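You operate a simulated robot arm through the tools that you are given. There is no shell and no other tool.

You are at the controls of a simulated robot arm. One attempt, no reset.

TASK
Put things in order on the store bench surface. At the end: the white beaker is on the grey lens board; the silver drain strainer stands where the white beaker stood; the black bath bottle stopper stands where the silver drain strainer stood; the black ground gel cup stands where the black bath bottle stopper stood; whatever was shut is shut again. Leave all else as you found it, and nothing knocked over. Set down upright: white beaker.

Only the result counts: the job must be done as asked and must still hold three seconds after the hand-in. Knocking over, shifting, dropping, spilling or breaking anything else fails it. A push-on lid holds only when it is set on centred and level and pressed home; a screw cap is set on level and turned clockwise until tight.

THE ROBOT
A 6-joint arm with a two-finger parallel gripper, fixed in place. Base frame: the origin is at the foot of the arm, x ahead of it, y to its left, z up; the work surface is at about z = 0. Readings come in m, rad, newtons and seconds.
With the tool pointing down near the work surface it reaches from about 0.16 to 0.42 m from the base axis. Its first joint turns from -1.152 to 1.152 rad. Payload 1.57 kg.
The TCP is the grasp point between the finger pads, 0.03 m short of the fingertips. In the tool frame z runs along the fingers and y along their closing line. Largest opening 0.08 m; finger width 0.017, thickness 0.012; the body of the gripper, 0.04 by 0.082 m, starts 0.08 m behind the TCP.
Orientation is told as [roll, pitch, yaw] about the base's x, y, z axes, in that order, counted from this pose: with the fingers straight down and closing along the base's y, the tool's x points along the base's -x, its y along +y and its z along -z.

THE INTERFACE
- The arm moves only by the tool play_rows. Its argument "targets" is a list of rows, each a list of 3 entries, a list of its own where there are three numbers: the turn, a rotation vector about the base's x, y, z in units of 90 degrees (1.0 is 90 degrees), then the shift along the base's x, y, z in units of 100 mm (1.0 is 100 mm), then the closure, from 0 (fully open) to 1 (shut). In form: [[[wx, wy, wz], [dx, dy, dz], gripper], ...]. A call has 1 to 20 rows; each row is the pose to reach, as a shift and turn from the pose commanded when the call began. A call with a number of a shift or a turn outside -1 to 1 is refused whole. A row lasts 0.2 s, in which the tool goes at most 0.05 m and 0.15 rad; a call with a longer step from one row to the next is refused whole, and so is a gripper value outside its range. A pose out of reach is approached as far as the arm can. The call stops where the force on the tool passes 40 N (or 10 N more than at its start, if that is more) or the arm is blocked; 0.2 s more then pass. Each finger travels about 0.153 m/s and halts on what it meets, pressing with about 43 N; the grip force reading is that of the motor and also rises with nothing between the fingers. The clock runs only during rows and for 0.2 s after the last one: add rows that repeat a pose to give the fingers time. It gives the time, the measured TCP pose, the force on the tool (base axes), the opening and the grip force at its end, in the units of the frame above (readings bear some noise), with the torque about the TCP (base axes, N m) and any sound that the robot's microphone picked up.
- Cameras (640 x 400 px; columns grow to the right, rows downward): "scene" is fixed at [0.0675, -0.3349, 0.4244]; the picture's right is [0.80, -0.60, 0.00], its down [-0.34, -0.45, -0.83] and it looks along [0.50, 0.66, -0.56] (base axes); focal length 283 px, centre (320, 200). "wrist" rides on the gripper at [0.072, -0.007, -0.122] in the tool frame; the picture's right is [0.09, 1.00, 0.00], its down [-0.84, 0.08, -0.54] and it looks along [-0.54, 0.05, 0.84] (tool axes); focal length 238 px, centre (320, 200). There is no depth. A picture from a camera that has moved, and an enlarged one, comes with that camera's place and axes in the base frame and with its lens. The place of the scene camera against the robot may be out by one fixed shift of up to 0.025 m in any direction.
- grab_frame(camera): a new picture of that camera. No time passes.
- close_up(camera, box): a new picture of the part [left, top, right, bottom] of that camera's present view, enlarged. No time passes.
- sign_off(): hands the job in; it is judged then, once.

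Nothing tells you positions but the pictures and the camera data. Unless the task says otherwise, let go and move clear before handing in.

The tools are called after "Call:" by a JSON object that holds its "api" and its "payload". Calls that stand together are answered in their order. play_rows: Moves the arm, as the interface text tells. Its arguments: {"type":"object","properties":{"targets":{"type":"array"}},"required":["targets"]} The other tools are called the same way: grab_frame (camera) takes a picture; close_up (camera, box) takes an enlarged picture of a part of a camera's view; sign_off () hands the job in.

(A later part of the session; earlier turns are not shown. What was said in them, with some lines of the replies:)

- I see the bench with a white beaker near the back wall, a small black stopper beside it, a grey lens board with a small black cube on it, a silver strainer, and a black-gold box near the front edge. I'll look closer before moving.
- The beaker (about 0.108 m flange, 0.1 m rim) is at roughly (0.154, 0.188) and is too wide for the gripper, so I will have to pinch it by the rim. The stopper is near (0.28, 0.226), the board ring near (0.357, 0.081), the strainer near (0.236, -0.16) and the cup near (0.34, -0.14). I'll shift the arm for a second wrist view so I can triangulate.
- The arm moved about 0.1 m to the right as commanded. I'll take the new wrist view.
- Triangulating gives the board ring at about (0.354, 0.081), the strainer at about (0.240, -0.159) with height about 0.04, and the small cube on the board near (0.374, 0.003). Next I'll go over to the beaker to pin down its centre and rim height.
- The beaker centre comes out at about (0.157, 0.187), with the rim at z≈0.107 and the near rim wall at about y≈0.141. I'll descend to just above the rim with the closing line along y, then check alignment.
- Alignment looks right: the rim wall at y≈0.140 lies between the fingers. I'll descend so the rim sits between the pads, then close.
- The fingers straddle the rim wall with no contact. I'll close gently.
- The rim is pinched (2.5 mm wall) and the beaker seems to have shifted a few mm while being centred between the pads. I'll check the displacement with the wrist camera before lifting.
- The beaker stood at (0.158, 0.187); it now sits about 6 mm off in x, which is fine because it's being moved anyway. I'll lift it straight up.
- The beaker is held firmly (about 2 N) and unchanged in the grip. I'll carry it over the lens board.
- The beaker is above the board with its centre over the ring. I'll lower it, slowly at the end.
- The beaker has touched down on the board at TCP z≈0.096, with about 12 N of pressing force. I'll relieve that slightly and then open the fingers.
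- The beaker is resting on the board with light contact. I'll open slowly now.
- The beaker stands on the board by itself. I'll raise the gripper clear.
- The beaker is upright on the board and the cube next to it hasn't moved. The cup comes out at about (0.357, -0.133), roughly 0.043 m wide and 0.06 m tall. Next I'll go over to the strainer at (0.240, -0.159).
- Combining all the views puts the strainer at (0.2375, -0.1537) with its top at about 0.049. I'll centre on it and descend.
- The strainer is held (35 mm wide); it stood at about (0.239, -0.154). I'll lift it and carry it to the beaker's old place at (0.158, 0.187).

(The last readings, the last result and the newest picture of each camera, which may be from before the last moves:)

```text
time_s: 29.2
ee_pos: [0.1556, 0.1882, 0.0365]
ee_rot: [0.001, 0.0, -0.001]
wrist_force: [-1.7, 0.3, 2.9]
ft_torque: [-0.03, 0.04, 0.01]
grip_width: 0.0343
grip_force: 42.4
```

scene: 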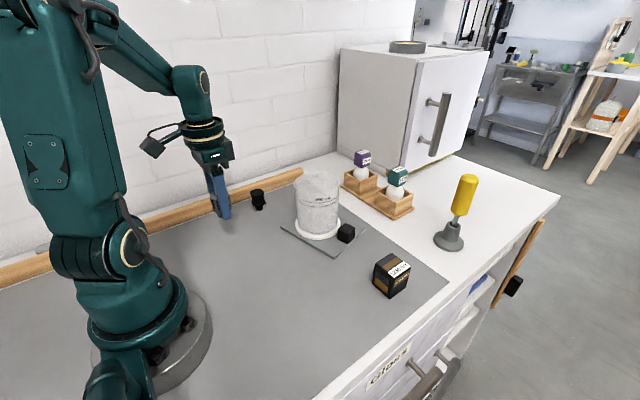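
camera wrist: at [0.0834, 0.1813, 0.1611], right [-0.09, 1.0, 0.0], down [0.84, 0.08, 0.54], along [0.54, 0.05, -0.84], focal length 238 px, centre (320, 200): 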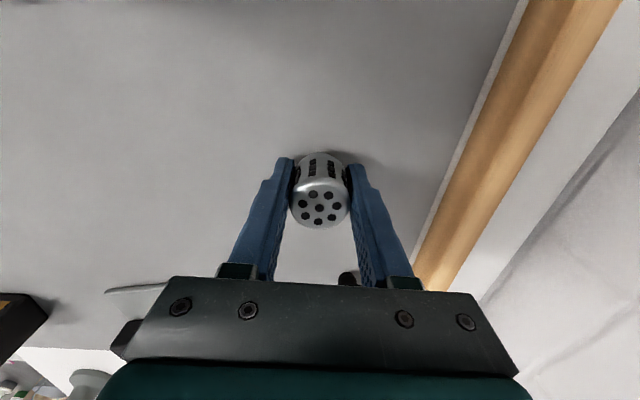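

Touchdown is light (about 3 N). I'll release it.

Call:
{"api": "play_rows", "payload": {"targets": [[[0, 0, 0], [0, 0, 0], 0.55], [[0, 0, 0], [0, 0, 0], 0.45], [[0, 0, 0], [0, 0, 0], 0.3], [[0, 0, 0], [0, 0, 0], 0.1], [[0, 0, 0], [0, 0, 0], 0.1], [[0, 0, 0], [0, 0, 0.25], 0.1], [[0, 0, 0], [0, 0, 0.6], 0.1], [[0, 0, 0], [0, 0, 1.0], 0.1], [[0, 0, 0], [0, 0, 1.0], 0.1]]}}

Call:
{"api": "grab_frame", "payload": {"camera": "wrist"}}

Call:
{"api": "close_up", "payload": {"camera": "scene", "box": [160, 160, 320, 260]}}

Call:
{"api": "close_up", "payload": {"camera": "wrist", "box": [290, 120, 450, 220]}}

```text
time_s: 31.2
ee_pos: [0.1558, 0.1874, 0.1394]
ee_rot: [0.001, 0.0, 0.0]
wrist_force: [-0.1, -0.4, -0.5]
ft_torque: [-0.01, 0.0, 0.01]
grip_width: 0.0719
grip_force: 0.0
```

```text
taken
camera wrist: at [0.0825, 0.18, 0.2596], right [-0.09, 1.0, 0.0], down [0.84, 0.08, 0.54], along [0.54, 0.05, -0.84], focal length 238 px, centre (320, 200)
```

wrist: 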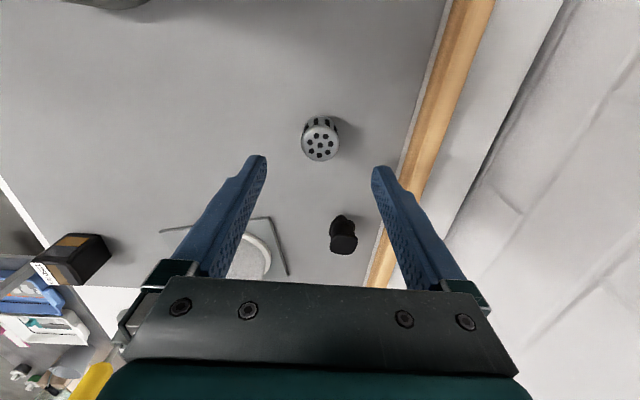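

```text
4.00 times, centred on (240, 210) of scene
camera zoom: at [0.0675, -0.3349, 0.4244], right [0.8, -0.6, 0.0], down [-0.34, -0.45, -0.83], along [0.5, 0.66, -0.56], focal length 1132 px, centre (640, 160)
```

zoom: 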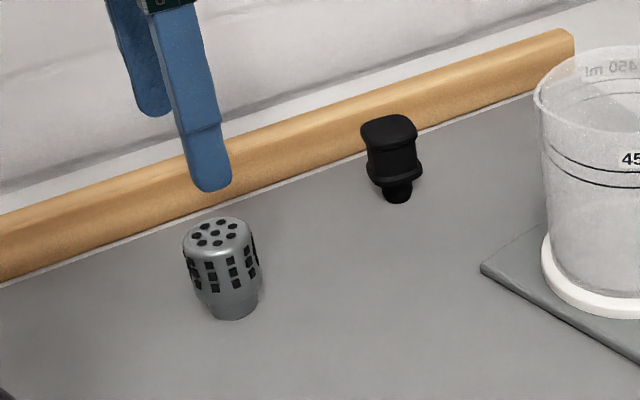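

```text
4.00 times, centred on (370, 170) of wrist
camera zoom: at [0.0825, 0.18, 0.2596], right [-0.09, 1.0, 0.0], down [0.84, 0.08, 0.54], along [0.54, 0.05, -0.84], focal length 953 px, centre (120, 320)
```

zoom: 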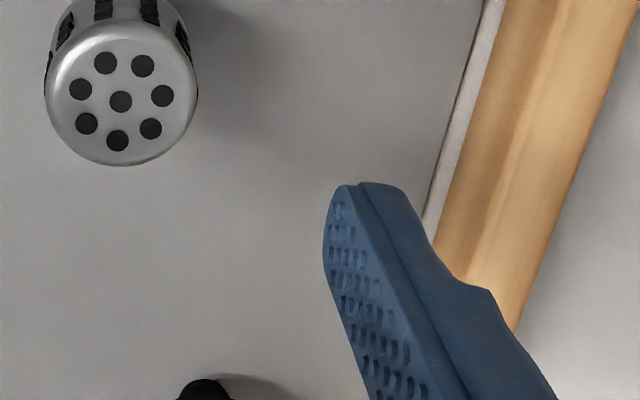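

The strainer is standing where the beaker stood; its base projects right onto the old flange centre. Now I'll look closer at the stopper.

Call:
{"api": "close_up", "payload": {"camera": "wrist", "box": [290, 190, 400, 260]}}

Call:
{"api": "close_up", "payload": {"camera": "scene", "box": [225, 175, 295, 225]}}

```text
5.71 times, centred on (345, 225) of wrist
camera zoom: at [0.0825, 0.18, 0.2596], right [-0.09, 1.0, 0.0], down [0.84, 0.08, 0.54], along [0.54, 0.05, -0.84], focal length 1362 px, centre (177, 57)
```

zoom: 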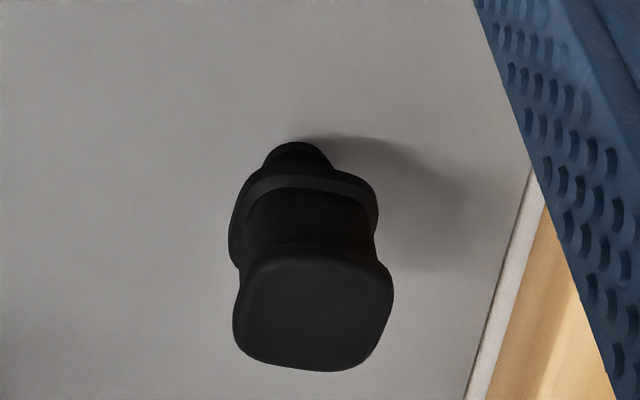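

```text
8.00 times, centred on (260, 200) of scene
camera zoom: at [0.0675, -0.3349, 0.4244], right [0.8, -0.6, 0.0], down [-0.34, -0.45, -0.83], along [0.5, 0.66, -0.56], focal length 2263 px, centre (800, 200)
```

zoom: 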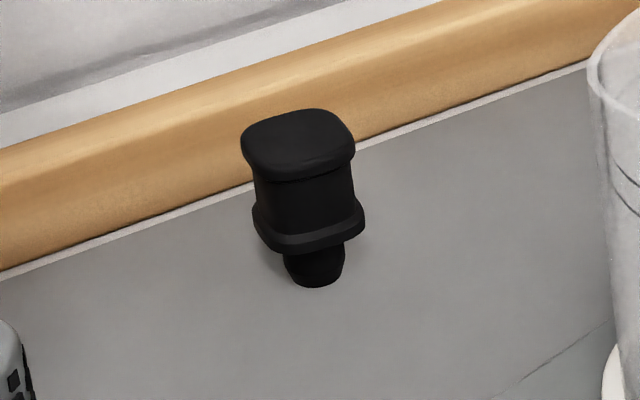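

The stopper is at about (0.279, 0.2265), about 0.048 m tall, standing on its narrow plug with a cap about 0.034 m wide. I'll go above it with the fingers partly open so the outer finger stays clear of the wooden strip at y≈0.286.

Call:
{"api": "play_rows", "payload": {"targets": [[[0, 0, 0], [0.3, 0.1, 0], 0.3], [[0, 0, 0], [0.6, 0.2, 0], 0.3], [[0, 0, 0], [0.9, 0.3, 0], 0.3], [[0, 0, 0], [0.9, 0.3, 0], 0.3]]}}

Call:
{"api": "play_rows", "payload": {"targets": [[[0, 0, 0], [0.2, 0.06, 0], 0.3], [[0, 0, 0], [0.325, 0.095, -0.1], 0.3], [[0, 0, 0], [0.325, 0.095, -0.3], 0.3], [[0, 0, 0], [0.325, 0.095, -0.3], 0.3]]}}

Call:
{"api": "grab_frame", "payload": {"camera": "wrist"}}

Call:
{"api": "close_up", "payload": {"camera": "scene", "box": [200, 120, 360, 260]}}

```text
time_s: 32.2
ee_pos: [0.2472, 0.22, 0.1385]
ee_rot: [0.0, -0.001, 0.0]
wrist_force: [0.1, 0.3, 0.6]
ft_torque: [0.02, -0.01, 0.02]
grip_width: 0.056
grip_force: 0.1
```

```text
time_s: 33.2
ee_pos: [0.2794, 0.2279, 0.1083]
ee_rot: [0.001, -0.001, 0.001]
wrist_force: [0.4, -0.2, -0.2]
ft_torque: [0.01, 0.04, -0.01]
grip_width: 0.0558
grip_force: 0.0
```

```text
taken
camera wrist: at [0.2067, 0.2206, 0.2292], right [-0.09, 1.0, 0.0], down [0.84, 0.08, 0.54], along [0.54, 0.05, -0.84], focal length 238 px, centre (320, 200)
```

wrist: 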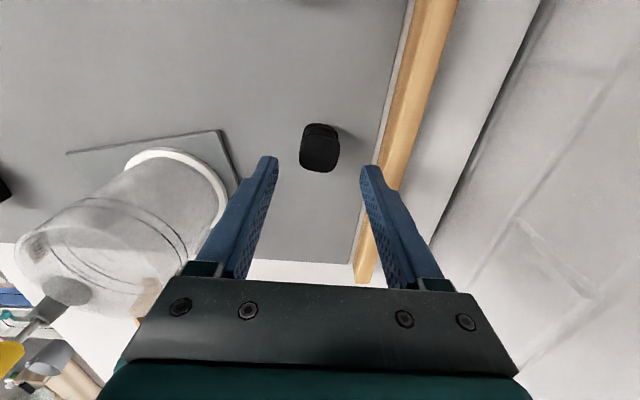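

```text
2.86 times, centred on (280, 190) of scene
camera zoom: at [0.0675, -0.3349, 0.4244], right [0.8, -0.6, 0.0], down [-0.34, -0.45, -0.83], along [0.5, 0.66, -0.56], focal length 808 px, centre (434, 229)
```

zoom: 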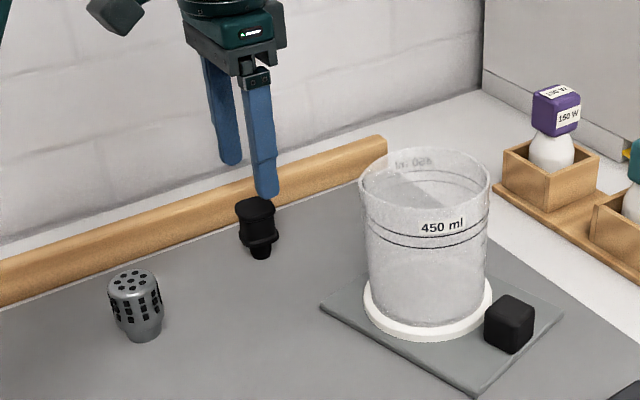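

Call:
{"api": "close_up", "payload": {"camera": "wrist", "box": [270, 100, 382, 170]}}

```text
5.71 times, centred on (326, 135) of wrist
camera zoom: at [0.2067, 0.2206, 0.2292], right [-0.09, 1.0, 0.0], down [0.84, 0.08, 0.54], along [0.54, 0.05, -0.84], focal length 1362 px, centre (286, 571)
```

zoom: 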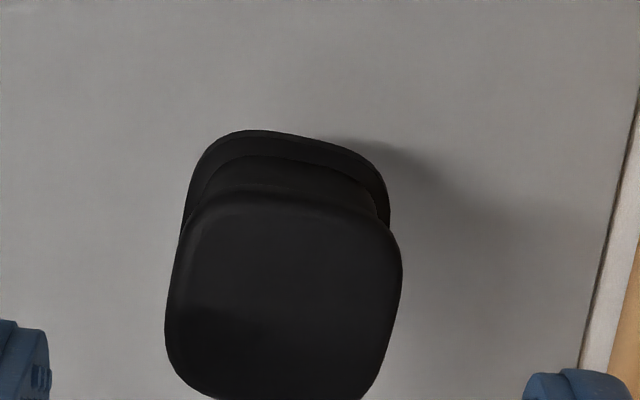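

Centred on the stopper. I'll descend, then close gently.

Call:
{"api": "play_rows", "payload": {"targets": [[[0, 0, 0], [-0.005, 0, -0.25], 0.3], [[0, 0, 0], [-0.005, 0, -0.5], 0.3], [[0, 0, 0], [-0.005, 0, -0.68], 0.3], [[0, 0, 0], [-0.005, 0, -0.72], 0.3], [[0, 0, 0], [-0.005, 0, -0.72], 0.4], [[0, 0, 0], [-0.005, 0, -0.72], 0.48], [[0, 0, 0], [-0.005, 0, -0.72], 0.54], [[0, 0, 0], [-0.005, 0, -0.72], 0.6], [[0, 0, 0], [-0.005, 0, -0.72], 0.7], [[0, 0, 0], [-0.005, 0, -0.72], 1.0], [[0, 0, 0], [-0.005, 0, -0.72], 1.0]]}}

Call:
{"api": "grab_frame", "payload": {"camera": "wrist"}}

Call:
{"api": "close_up", "payload": {"camera": "scene", "box": [200, 120, 360, 260]}}

```text
time_s: 35.6
ee_pos: [0.2796, 0.2279, 0.0373]
ee_rot: [0.0, 0.001, 0.001]
wrist_force: [-0.3, 0.2, 0.5]
ft_torque: [0.0, 0.01, 0.01]
grip_width: 0.0325
grip_force: 40.6
```

```text
taken
camera wrist: at [0.2066, 0.2201, 0.1569], right [-0.09, 1.0, 0.0], down [0.84, 0.08, 0.54], along [0.54, 0.05, -0.84], focal length 238 px, centre (320, 200)
```

wrist: 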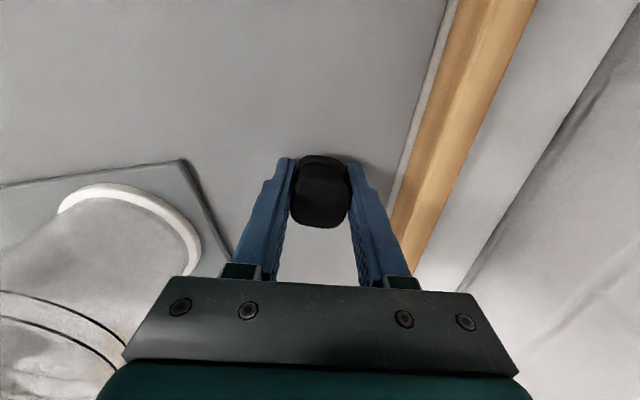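

```text
2.86 times, centred on (280, 190) of scene
camera zoom: at [0.0675, -0.3349, 0.4244], right [0.8, -0.6, 0.0], down [-0.34, -0.45, -0.83], along [0.5, 0.66, -0.56], focal length 808 px, centre (434, 229)
```

zoom: 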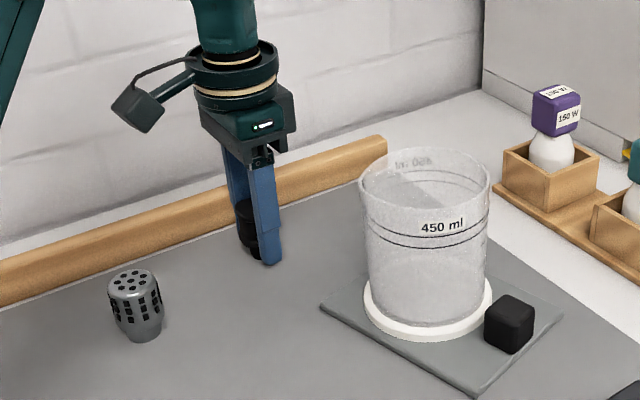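

The stopper is held; it stood at (0.279, 0.2265). I'll lift it and carry it to the strainer's old place at (0.239, -0.154), keeping clear of the beaker.

Call:
{"api": "play_rows", "payload": {"targets": [[[0, 0, 0], [0, 0, 0.1], 1.0], [[0, 0, 0], [0, 0, 0.4], 1.0], [[0, 0, 0], [0, 0, 0.75], 1.0], [[0, 0, 0], [-0.1, 0, 0.9], 1.0], [[0, 0, 0], [-0.3, -0.2, 0.9], 1.0], [[0, 0, 0], [-0.4, -0.55, 0.9], 1.0], [[0, 0, 0], [-0.4, -0.9, 0.9], 1.0], [[0, 0, 0], [-0.4, -1.0, 0.9], 1.0], [[0, 0, 0], [-0.4, -1.0, 0.9], 1.0]]}}

Call:
{"api": "play_rows", "payload": {"targets": [[[0, 0, 0], [0, -0.3, 0], 1.0], [[0, 0, 0], [0, -0.65, 0], 1.0], [[0, 0, 0], [0, -1.0, 0], 1.0], [[0, 0, 0], [0, -1.0, 0], 1.0]]}}

Call:
{"api": "play_rows", "payload": {"targets": [[[0, 0, 0], [0, -0.3, 0], 1.0], [[0, 0, 0], [0, -0.65, 0], 1.0], [[0, 0, 0], [0, -1.0, 0], 1.0], [[0, 0, 0], [0, -1.0, 0], 1.0]]}}

Call:
{"api": "play_rows", "payload": {"targets": [[[0, 0, 0], [0, -0.3, 0], 1.0], [[0, 0, 0], [-0.003, -0.65, 0], 1.0], [[0, 0, 0], [-0.005, -0.802, 0], 1.0], [[0, 0, 0], [-0.005, -0.802, 0], 1.0]]}}

Call:
{"api": "grab_frame", "payload": {"camera": "wrist"}}

Call:
{"api": "grab_frame", "payload": {"camera": "scene"}}

```text
time_s: 37.6
ee_pos: [0.2395, 0.1268, 0.1259]
ee_rot: [0.001, -0.002, 0.0]
wrist_force: [0.6, -0.6, 0.2]
ft_torque: [0.01, 0.01, 0.03]
grip_width: 0.0321
grip_force: 40.3
```

```text
time_s: 38.6
ee_pos: [0.2376, 0.0257, 0.1276]
ee_rot: [0.001, -0.001, 0.001]
wrist_force: [-0.7, 0.2, 0.3]
ft_torque: [-0.02, 0.0, 0.0]
grip_width: 0.0315
grip_force: 40.4
```

```text
time_s: 39.6
ee_pos: [0.239, -0.0736, 0.1261]
ee_rot: [0.001, 0.001, 0.002]
wrist_force: [0.6, 0.0, -0.4]
ft_torque: [0.02, 0.01, -0.03]
grip_width: 0.0308
grip_force: 40.2
```

```text
time_s: 40.6
ee_pos: [0.2404, -0.1538, 0.1253]
ee_rot: [0.002, 0.001, -0.001]
wrist_force: [-0.4, 0.2, 0.0]
ft_torque: [-0.01, -0.01, -0.01]
grip_width: 0.0313
grip_force: 39.3
```

```text
taken
camera wrist: at [0.1668, -0.1621, 0.2462], right [-0.09, 1.0, 0.0], down [0.84, 0.08, 0.54], along [0.54, 0.05, -0.84], focal length 238 px, centre (320, 200)
```

wrist: 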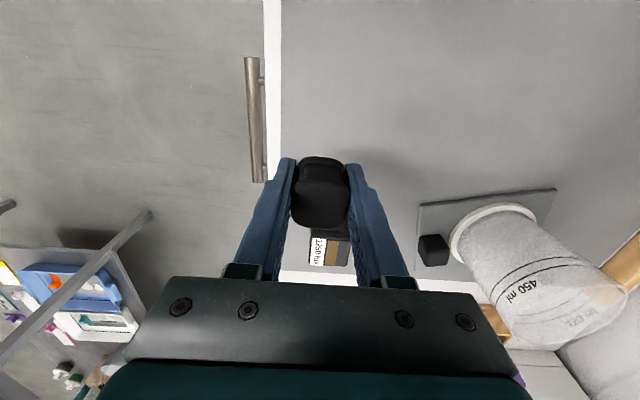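

```text
taken
```

scene: 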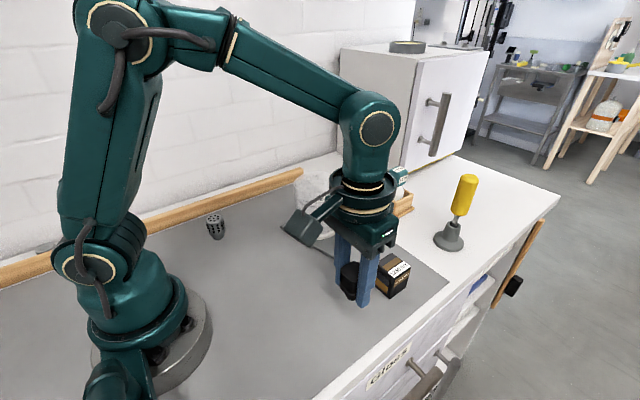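

Call:
{"api": "close_up", "payload": {"camera": "wrist", "box": [260, 140, 390, 240]}}

Call:
{"api": "close_up", "payload": {"camera": "scene", "box": [310, 230, 422, 310]}}

```text
4.00 times, centred on (325, 190) of wrist
camera zoom: at [0.1668, -0.1621, 0.2462], right [-0.09, 1.0, 0.0], down [0.84, 0.08, 0.54], along [0.54, 0.05, -0.84], focal length 953 px, centre (300, 240)
```

zoom: 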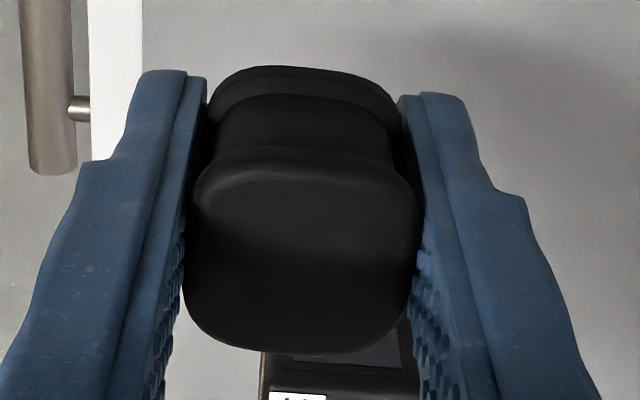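

```text
5.00 times, centred on (366, 270) of scene
camera zoom: at [0.0675, -0.3349, 0.4244], right [0.8, -0.6, 0.0], down [-0.34, -0.45, -0.83], along [0.5, 0.66, -0.56], focal length 1414 px, centre (90, -150)
```

zoom: 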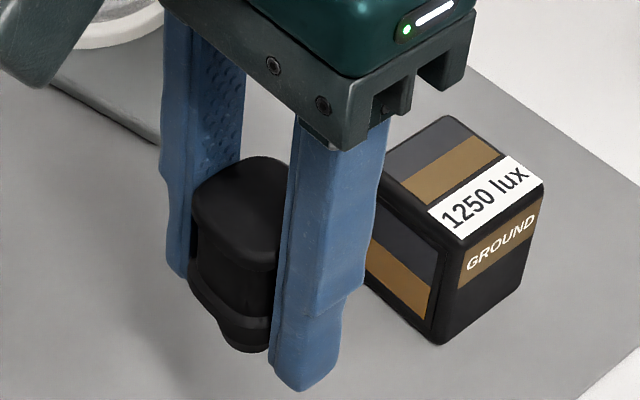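

The stopper hangs upright. I'll lower it at the strainer's old spot.

Call:
{"api": "play_rows", "payload": {"targets": [[[0, 0, 0], [0, 0, -0.25], 1.0], [[0, 0, 0], [0, 0, -0.55], 1.0], [[0, 0, 0], [0, 0, -0.76], 1.0], [[0, 0, 0], [0, 0, -0.86], 1.0], [[0, 0, 0], [0, 0, -0.88], 1.0], [[0, 0, 0], [0, 0, -0.88], 1.0]]}}

```text
time_s: 42.0
ee_pos: [0.2388, -0.1548, 0.0367]
ee_rot: [0.001, 0.0, -0.001]
wrist_force: [-0.7, 0.2, 0.0]
ft_torque: [0.02, 0.0, -0.01]
grip_width: 0.0309
grip_force: 39.5
```

Call:
{"api": "play_rows", "payload": {"targets": [[[0, 0, 0], [0, 0, -0.01], 1.0], [[0, 0, 0], [0, 0, -0.015], 1.0], [[0, 0, 0], [0, 0, -0.015], 1.0]]}}

```text
time_s: 42.8
ee_pos: [0.2387, -0.1543, 0.0357]
ee_rot: [-0.001, -0.003, 0.001]
wrist_force: [-1.7, 0.2, 8.4]
ft_torque: [-0.01, 0.02, 0.01]
grip_width: 0.031
grip_force: 40.2
```

Call:
{"api": "play_rows", "payload": {"targets": [[[0, 0, 0], [0, 0, 0.004], 1.0], [[0, 0, 0], [0, 0, 0.004], 1.0]]}}

```text
time_s: 43.4
ee_pos: [0.2378, -0.1523, 0.0362]
ee_rot: [0.002, -0.002, 0.0]
wrist_force: [0.4, -0.5, 0.3]
ft_torque: [0.03, 0.02, -0.02]
grip_width: 0.0308
grip_force: 39.8
```

The stopper is just at the surface with no load. I'll release it slowly and rise.

Call:
{"api": "play_rows", "payload": {"targets": [[[0, 0, 0], [0, 0, -0.001], 0.58], [[0, 0, 0], [0, 0, -0.001], 0.54], [[0, 0, 0], [0, 0, -0.001], 0.48], [[0, 0, 0], [0, 0, -0.001], 0.35], [[0, 0, 0], [0, 0, -0.001], 0.15], [[0, 0, 0], [0, 0, -0.001], 0.15], [[0, 0, 0], [0, 0, 0.2], 0.15], [[0, 0, 0], [0, 0, 0.55], 0.15], [[0, 0, 0], [0, 0, 1.0], 0.15], [[0, 0, 0], [0, 0, 1.0], 0.15]]}}

Call:
{"api": "grab_frame", "payload": {"camera": "wrist"}}

Call:
{"api": "close_up", "payload": {"camera": "scene", "box": [310, 245, 470, 345]}}

Call:
{"api": "close_up", "payload": {"camera": "wrist", "box": [240, 110, 400, 280]}}

```text
time_s: 45.6
ee_pos: [0.239, -0.1546, 0.1365]
ee_rot: [-0.001, -0.002, -0.001]
wrist_force: [-0.1, 0.3, 0.2]
ft_torque: [0.01, -0.02, -0.01]
grip_width: 0.0682
grip_force: 0.2
```

```text
taken
camera wrist: at [0.1655, -0.1628, 0.2579], right [-0.09, 1.0, 0.0], down [0.84, 0.08, 0.54], along [0.54, 0.05, -0.84], focal length 238 px, centre (320, 200)
```

wrist: 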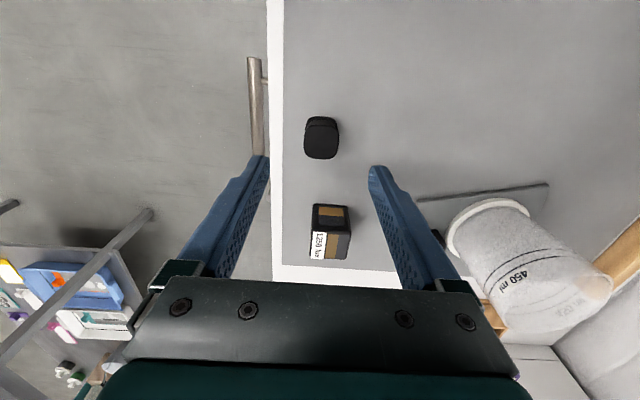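

```text
4.00 times, centred on (390, 295) of scene
camera zoom: at [0.0675, -0.3349, 0.4244], right [0.8, -0.6, 0.0], down [-0.34, -0.45, -0.83], along [0.5, 0.66, -0.56], focal length 1132 px, centre (40, -180)
```

zoom: 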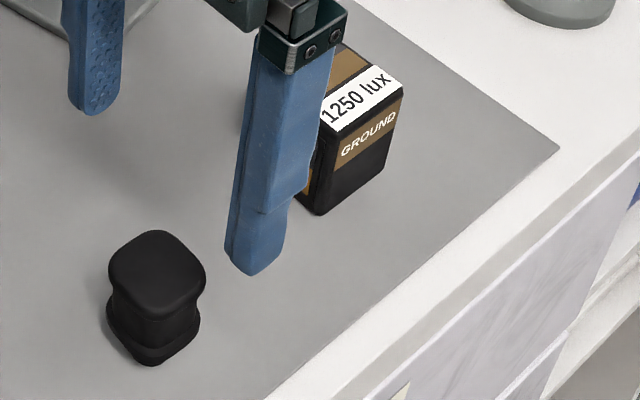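

```text
2.35 times, centred on (320, 195) of wrist
camera zoom: at [0.1655, -0.1628, 0.2579], right [-0.09, 1.0, 0.0], down [0.84, 0.08, 0.54], along [0.54, 0.05, -0.84], focal length 561 px, centre (320, 212)
```

zoom: 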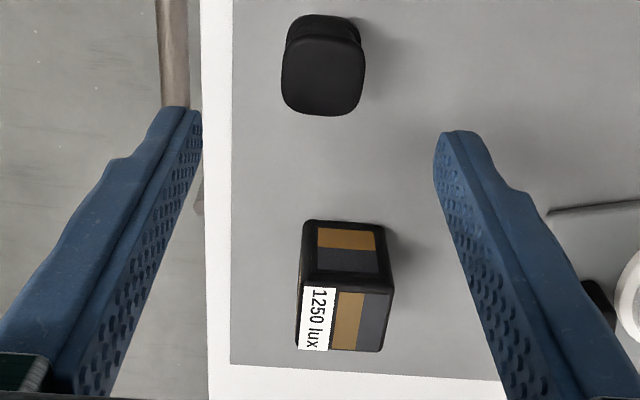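

The stopper stands upright at the strainer's old place. The cup is at about (0.358, -0.132), 0.044 m wide and 0.055 m tall, so I'll move over it.

Call:
{"api": "play_rows", "payload": {"targets": [[[0, 0, 0], [0.3, 0.05, 0], 0.05], [[0, 0, 0], [0.6, 0.1, 0], 0.0], [[0, 0, 0], [0.9, 0.15, 0], 0.0], [[0, 0, 0], [0.9, 0.15, 0], 0.0]]}}

Call:
{"api": "play_rows", "payload": {"targets": [[[0, 0, 0], [0.3, 0.067, 0], 0.0], [[0, 0, 0], [0.3, 0.067, -0.1], 0.0], [[0, 0, 0], [0.3, 0.067, -0.1], 0.0]]}}

Call:
{"api": "grab_frame", "payload": {"camera": "wrist"}}

Call:
{"api": "grab_frame", "payload": {"camera": "scene"}}

```text
time_s: 46.6
ee_pos: [0.3289, -0.1382, 0.1361]
ee_rot: [0.002, 0.0, 0.0]
wrist_force: [0.4, -0.1, -0.5]
ft_torque: [0.0, -0.01, -0.02]
grip_width: 0.0802
grip_force: 0.0
```

```text
time_s: 47.4
ee_pos: [0.3589, -0.1304, 0.1269]
ee_rot: [0.002, -0.001, 0.0]
wrist_force: [0.7, -0.6, 0.1]
ft_torque: [-0.01, 0.01, -0.01]
grip_width: 0.08
grip_force: 0.0
```

```text
taken
camera wrist: at [0.2858, -0.1384, 0.2475], right [-0.09, 1.0, 0.0], down [0.84, 0.08, 0.54], along [0.54, 0.05, -0.84], focal length 238 px, centre (320, 200)
```

wrist: 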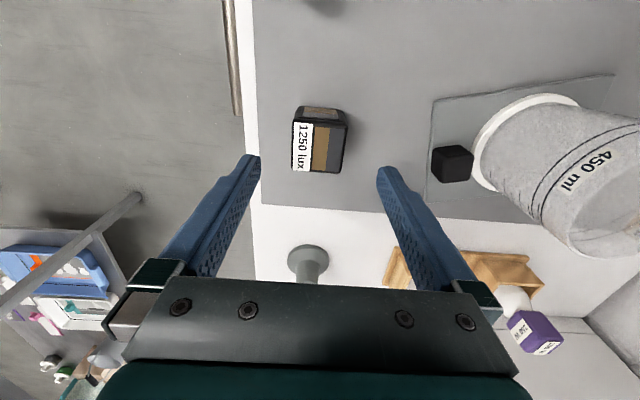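

```text
taken
```

scene: 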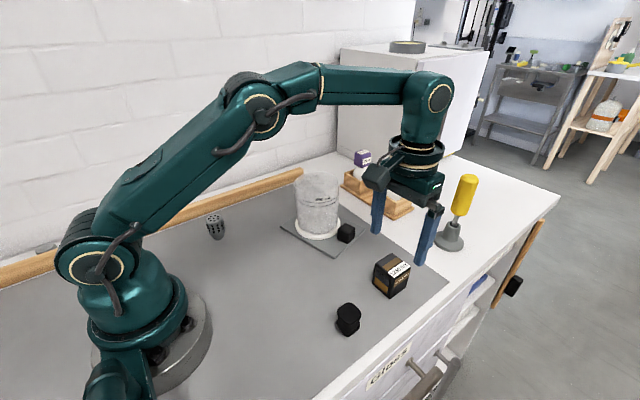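

Call:
{"api": "close_up", "payload": {"camera": "wrist", "box": [260, 90, 388, 190]}}

```text
4.00 times, centred on (324, 140) of wrist
camera zoom: at [0.2858, -0.1384, 0.2475], right [-0.09, 1.0, 0.0], down [0.84, 0.08, 0.54], along [0.54, 0.05, -0.84], focal length 953 px, centre (304, 440)
```

zoom: 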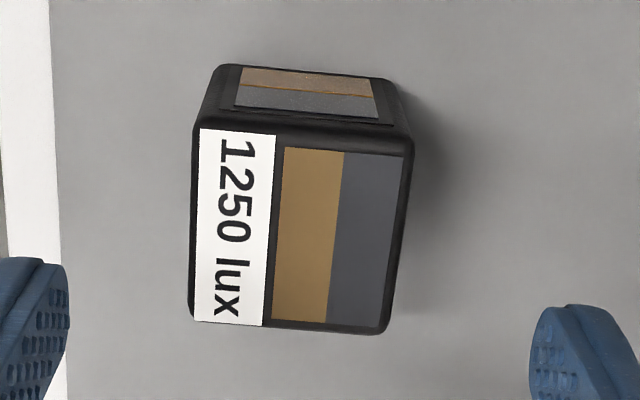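

The cup is axis-aligned at (0.358, -0.134). I'll descend and grasp it.

Call:
{"api": "play_rows", "payload": {"targets": [[[0, 0, 0], [0, -0.02, -0.25], 0.0], [[0, 0, 0], [0, -0.02, -0.55], 0.0], [[0, 0, 0], [0, -0.02, -0.8], 0.0], [[0, 0, 0], [0, -0.02, -0.9], 0.0], [[0, 0, 0], [0, -0.02, -0.9], 0.2], [[0, 0, 0], [0, -0.02, -0.9], 0.35], [[0, 0, 0], [0, -0.02, -0.9], 0.42], [[0, 0, 0], [0, -0.02, -0.9], 0.48], [[0, 0, 0], [0, -0.02, -0.9], 0.6], [[0, 0, 0], [0, -0.02, -0.9], 1.0], [[0, 0, 0], [0, -0.02, -0.9], 1.0]]}}

Call:
{"api": "grab_frame", "payload": {"camera": "wrist"}}

Call:
{"api": "grab_frame", "payload": {"camera": "scene"}}

```text
time_s: 49.8
ee_pos: [0.3577, -0.1319, 0.0377]
ee_rot: [0.001, -0.001, -0.001]
wrist_force: [-0.4, 0.1, -0.5]
ft_torque: [0.0, 0.0, -0.01]
grip_width: 0.0454
grip_force: 42.8
```

```text
taken
camera wrist: at [0.2851, -0.1409, 0.1583], right [-0.09, 1.0, 0.0], down [0.84, 0.08, 0.54], along [0.54, 0.05, -0.84], focal length 238 px, centre (320, 200)
```

wrist: 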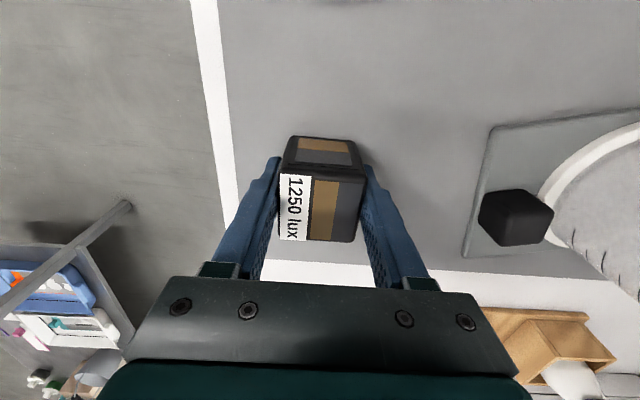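

```text
taken
```

scene: 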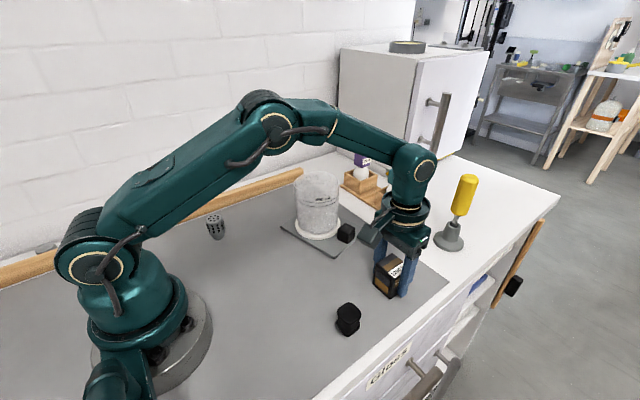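

The cup is held (45 mm). I'll lift it and carry it around the beaker to the stopper's old place at (0.279, 0.2265).

Call:
{"api": "play_rows", "payload": {"targets": [[[0, 0, 0], [0, 0, 0.1], 1.0], [[0, 0, 0], [0, 0, 0.4], 1.0], [[0, 0, 0], [0, 0, 0.75], 1.0], [[0, 0, 0], [-0.1, 0, 0.9], 1.0], [[0, 0, 0], [-0.4, 0, 0.9], 1.0], [[0, 0, 0], [-0.75, 0, 0.9], 1.0], [[0, 0, 0], [-1.0, 0, 0.9], 1.0], [[0, 0, 0], [-1.0, 0, 0.9], 1.0]]}}

Call:
{"api": "play_rows", "payload": {"targets": [[[0, 0, 0], [-0.1, 0.3, 0], 1.0], [[0, 0, 0], [-0.2, 0.65, 0], 1.0], [[0, 0, 0], [-0.2, 1.0, 0], 1.0], [[0, 0, 0], [-0.2, 1.0, 0], 1.0]]}}

Call:
{"api": "play_rows", "payload": {"targets": [[[0, 0, 0], [0, 0.3, 0], 1.0], [[0, 0, 0], [0, 0.65, 0], 1.0], [[0, 0, 0], [0, 1.0, 0], 1.0], [[0, 0, 0], [0, 1.0, 0], 1.0]]}}

Call:
{"api": "play_rows", "payload": {"targets": [[[0, 0, 0], [0, 0.3, 0], 1.0], [[0, 0, 0], [0, 0.65, 0], 1.0], [[0, 0, 0], [0, 1.0, 0], 1.0], [[0, 0, 0], [0, 1.0, 0], 1.0]]}}

Call:
{"api": "play_rows", "payload": {"targets": [[[0, 0, 0], [0.2, 0.3, 0], 1.0], [[0, 0, 0], [0.415, 0.605, 0], 1.0], [[0, 0, 0], [0.415, 0.605, 0], 1.0]]}}

Call:
{"api": "grab_frame", "payload": {"camera": "wrist"}}

Call:
{"api": "grab_frame", "payload": {"camera": "scene"}}

```text
time_s: 51.6
ee_pos: [0.2567, -0.1327, 0.127]
ee_rot: [0.001, -0.002, -0.001]
wrist_force: [-0.5, 0.3, -1.3]
ft_torque: [0.01, -0.01, 0.04]
grip_width: 0.0456
grip_force: 43.0
```

```text
time_s: 52.6
ee_pos: [0.2397, -0.0328, 0.1274]
ee_rot: [0.003, -0.001, 0.0]
wrist_force: [0.7, 0.4, -0.9]
ft_torque: [0.05, 0.0, -0.02]
grip_width: 0.0457
grip_force: 43.1
```

```text
time_s: 53.6
ee_pos: [0.2377, 0.0679, 0.1288]
ee_rot: [0.0, 0.0, 0.0]
wrist_force: [0.3, -0.6, -1.6]
ft_torque: [0.02, 0.02, -0.01]
grip_width: 0.0457
grip_force: 43.1
```

```text
time_s: 54.6
ee_pos: [0.2382, 0.1648, 0.1262]
ee_rot: [-0.001, 0.001, 0.001]
wrist_force: [-0.3, 0.6, -1.7]
ft_torque: [0.01, 0.0, 0.0]
grip_width: 0.0455
grip_force: 42.7
```

```text
time_s: 55.4
ee_pos: [0.2777, 0.2263, 0.127]
ee_rot: [0.001, -0.001, 0.0]
wrist_force: [0.2, -0.3, -0.8]
ft_torque: [-0.01, 0.04, 0.02]
grip_width: 0.0457
grip_force: 42.8
```

```text
taken
camera wrist: at [0.206, 0.2186, 0.2486], right [-0.09, 1.0, 0.0], down [0.84, 0.08, 0.54], along [0.54, 0.05, -0.84], focal length 238 px, centre (320, 200)
```

wrist: 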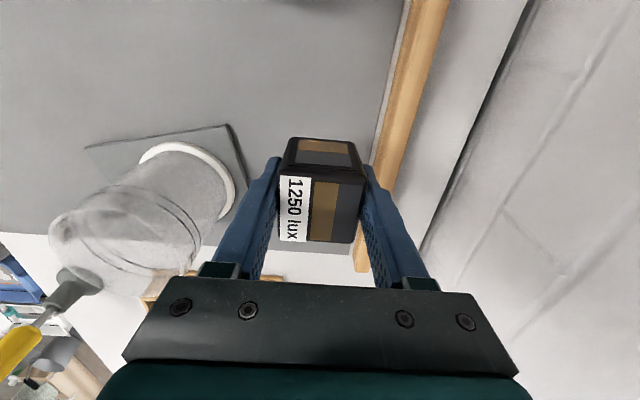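

```text
taken
```

scene: 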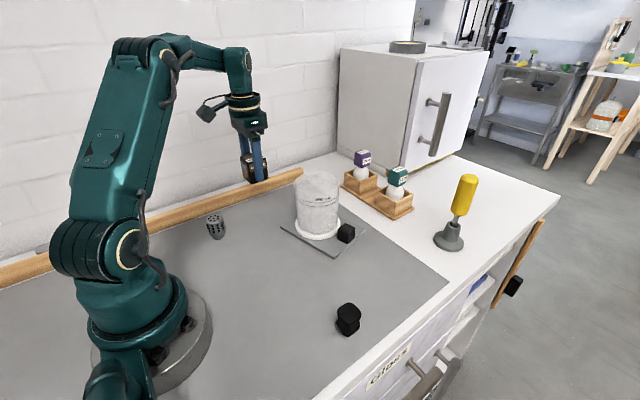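

The cup is above the stopper's old spot. I'll lower it now.

Call:
{"api": "play_rows", "payload": {"targets": [[[0, 0, 0], [0, 0, -0.25], 1.0], [[0, 0, 0], [0, 0, -0.55], 1.0], [[0, 0, 0], [0, 0, -0.76], 1.0], [[0, 0, 0], [0, 0, -0.86], 1.0], [[0, 0, 0], [0, 0, -0.885], 1.0], [[0, 0, 0], [0, 0, -0.885], 1.0]]}}

Call:
{"api": "play_rows", "payload": {"targets": [[[0, 0, 0], [0, 0, -0.008], 1.0], [[0, 0, 0], [0, 0, -0.012], 1.0], [[0, 0, 0], [0, 0, -0.012], 1.0]]}}

Call:
{"api": "close_up", "payload": {"camera": "scene", "box": [200, 130, 340, 240]}}

```text
time_s: 56.8
ee_pos: [0.2804, 0.2281, 0.0363]
ee_rot: [0.001, -0.001, 0.001]
wrist_force: [0.0, 0.2, -1.7]
ft_torque: [0.01, -0.02, -0.02]
grip_width: 0.0456
grip_force: 42.2
```

```text
time_s: 57.6
ee_pos: [0.2785, 0.2271, 0.0372]
ee_rot: [0.002, -0.002, 0.0]
wrist_force: [-4.1, 0.1, 15.4]
ft_torque: [-0.33, 0.15, -0.1]
grip_width: 0.0457
grip_force: 42.7
```

```text
3.64 times, centred on (270, 185) of scene
camera zoom: at [0.0674, -0.3349, 0.4243], right [0.8, -0.6, 0.0], down [-0.34, -0.45, -0.83], along [0.5, 0.66, -0.56], focal length 1029 px, centre (502, 254)
```

zoom: 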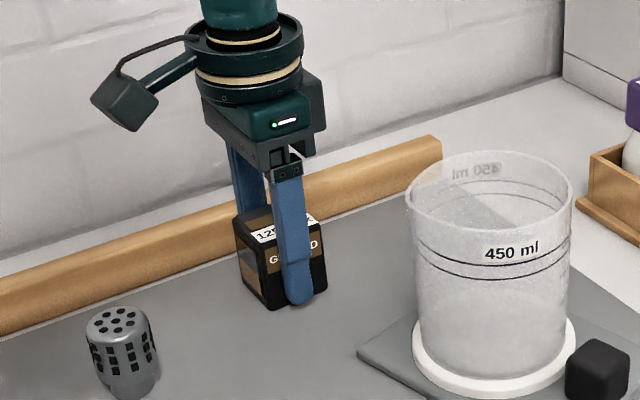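

The cup has touched down (about 15 N). I'll ease off a little and release.

Call:
{"api": "play_rows", "payload": {"targets": [[[0, 0, 0], [0, 0, 0.005], 1.0], [[0, 0, 0], [0, 0, 0.005], 1.0]]}}

```text
time_s: 58.2
ee_pos: [0.2796, 0.2282, 0.0369]
ee_rot: [0.002, -0.001, -0.001]
wrist_force: [-1.5, 4.2, 7.0]
ft_torque: [-0.03, -0.01, -0.01]
grip_width: 0.0456
grip_force: 43.3
```

Call:
{"api": "play_rows", "payload": {"targets": [[[0, 0, 0], [0, 0, 0.003], 1.0], [[0, 0, 0], [0, 0, 0.003], 1.0]]}}

Call:
{"api": "play_rows", "payload": {"targets": [[[0, 0, 0], [0, 0, 0], 0.42], [[0, 0, 0], [0, 0, 0], 0.38], [[0, 0, 0], [0, 0, 0], 0.3], [[0, 0, 0], [0, 0, 0], 0.2], [[0, 0, 0], [0, 0, 0], 0.2], [[0, 0, 0], [0, 0, 0.2], 0.2], [[0, 0, 0], [0, 0, 0.55], 0.2], [[0, 0, 0], [0, 0, 1.0], 0.2], [[0, 0, 0], [0, 0, 1.0], 0.2]]}}

Call:
{"api": "grab_frame", "payload": {"camera": "wrist"}}

Call:
{"api": "close_up", "payload": {"camera": "scene", "box": [160, 160, 320, 260]}}

```text
time_s: 58.8
ee_pos: [0.2804, 0.2259, 0.0377]
ee_rot: [0.0, -0.001, 0.0]
wrist_force: [0.3, 3.4, 0.4]
ft_torque: [0.1, -0.04, 0.06]
grip_width: 0.0457
grip_force: 42.8
```

```text
time_s: 60.8
ee_pos: [0.2813, 0.2261, 0.1374]
ee_rot: [0.0, -0.001, -0.002]
wrist_force: [0.5, 0.4, 0.2]
ft_torque: [0.01, 0.0, 0.0]
grip_width: 0.0643
grip_force: 0.1
```

```text
taken
camera wrist: at [0.208, 0.2182, 0.2579], right [-0.09, 1.0, 0.0], down [0.84, 0.08, 0.54], along [0.54, 0.05, -0.84], focal length 238 px, centre (320, 200)
```

wrist: 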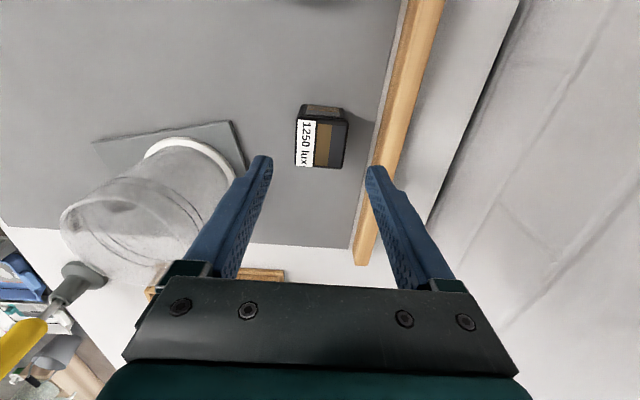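

```text
4.00 times, centred on (240, 210) of scene
camera zoom: at [0.0675, -0.3349, 0.4244], right [0.8, -0.6, 0.0], down [-0.34, -0.45, -0.83], along [0.5, 0.66, -0.56], focal length 1132 px, centre (640, 160)
```

zoom: 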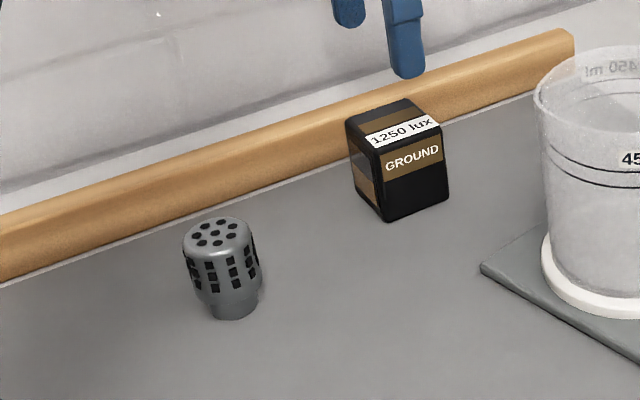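

All four items are in place. I'll raise the arm clear and make a final check.

Call:
{"api": "play_rows", "payload": {"targets": [[[0, 0, 0], [0, 0, 0.4], 0.2], [[0, 0, 0], [0, 0, 0.8], 0.1], [[0, 0, 0], [-0.1, -0.2, 1.0], 0.0], [[0, 0, 0], [-0.4, -0.55, 1.0], 0.0], [[0, 0, 0], [-0.7, -0.9, 1.0], 0.0], [[0, 0, 0], [-0.7, -1.0, 1.0], 0.0], [[0, 0, 0], [-0.7, -1.0, 1.0], 0.0]]}}

Call:
{"api": "grab_frame", "payload": {"camera": "scene"}}

Call:
{"api": "grab_frame", "payload": {"camera": "wrist"}}

Call:
{"api": "close_up", "payload": {"camera": "scene", "box": [260, 130, 420, 270]}}

Call:
{"api": "close_up", "payload": {"camera": "scene", "box": [310, 245, 470, 345]}}

```text
time_s: 62.4
ee_pos: [0.2114, 0.125, 0.2382]
ee_rot: [0.001, -0.004, -0.001]
wrist_force: [-1.1, -0.6, 0.2]
ft_torque: [0.01, -0.01, 0.01]
grip_width: 0.08
grip_force: 0.2
```

```text
taken
```

scene: 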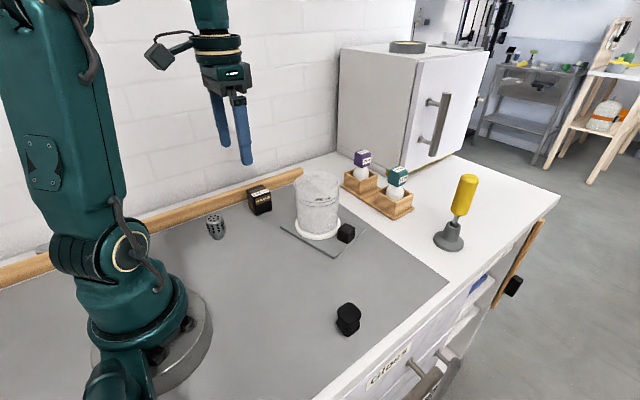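

```text
taken
camera wrist: at [0.1373, 0.1168, 0.3598], right [-0.09, 1.0, 0.0], down [0.84, 0.08, 0.54], along [0.54, 0.05, -0.84], focal length 238 px, centre (320, 200)
```

wrist: 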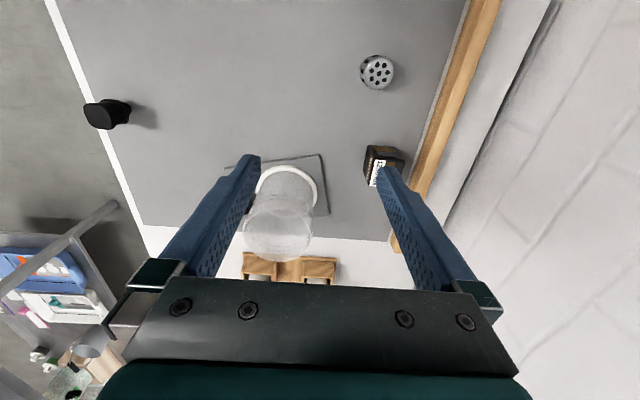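

```text
2.86 times, centred on (340, 200) of scene
camera zoom: at [0.0675, -0.3349, 0.4244], right [0.8, -0.6, 0.0], down [-0.34, -0.45, -0.83], along [0.5, 0.66, -0.56], focal length 808 px, centre (263, 200)
```

zoom: 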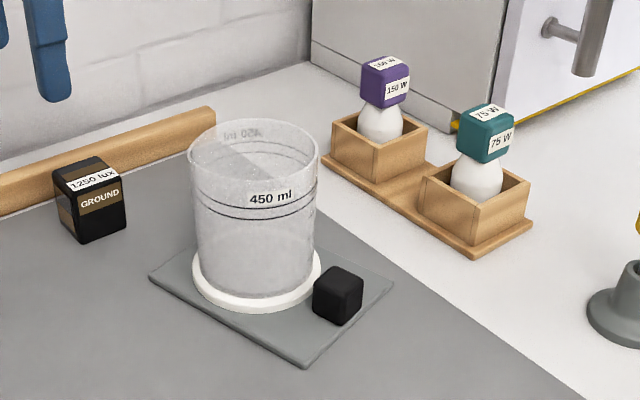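

```text
4.00 times, centred on (390, 295) of scene
camera zoom: at [0.0675, -0.3349, 0.4244], right [0.8, -0.6, 0.0], down [-0.34, -0.45, -0.83], along [0.5, 0.66, -0.56], focal length 1132 px, centre (40, -180)
```

zoom: 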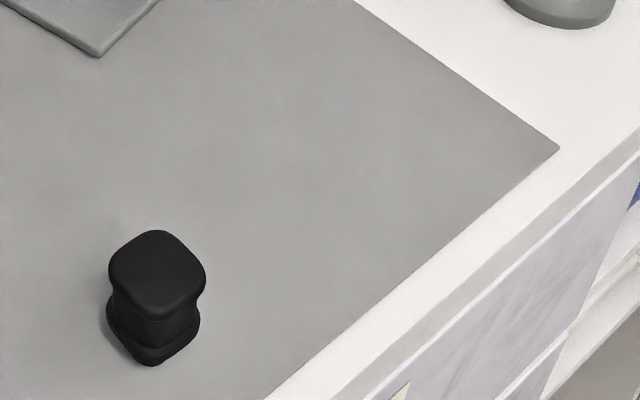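

Call:
{"api": "close_up", "payload": {"camera": "scene", "box": [270, 190, 430, 290]}}

```text
4.00 times, centred on (350, 240) of scene
camera zoom: at [0.0675, -0.3349, 0.4244], right [0.8, -0.6, 0.0], down [-0.34, -0.45, -0.83], along [0.5, 0.66, -0.56], focal length 1132 px, centre (200, 40)
```

zoom: 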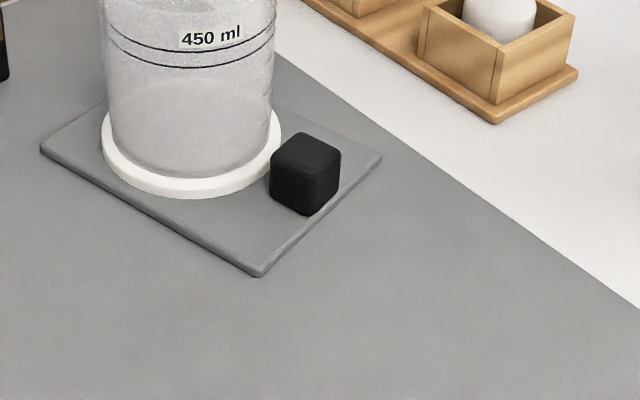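

The board and the cube are in the same pixels as at the start. The beaker stands upright fully on the board, and the strainer, stopper and cup are in their new places. Nothing had been opened and the arm is clear, so I'm handing in.

Call:
{"api": "sign_off", "payload": {}}

```text
The job is handed in.
```

I've handed the job in, and the last pictures showed everything where you asked for it. The hand-in gave no verdict, so the three-second check isn't confirmed.

| Item | Now stands | Position (x, y in m) |
|---|---|---|
| White beaker | Upright on the grey lens board, over the ring mark | (0.353, 0.082) |
| Silver drain strainer | Where the beaker stood | (0.158, 0.187) |
| Black bath bottle stopper | Where the strainer stood | (0.238, -0.153) |
| Black ground gel cup | Where the stopper stood | (0.279, 0.227) |

The positions come from the cameras and are good to within a few millimetres. I took the black box marked "GROUND" to be the ground gel cup, as it was the only item that fitted.

The lens board and the small black cube on it are exactly where they were at the start. I didn't open anything, and nothing was knocked over. The gripper is empty and clear of everything.
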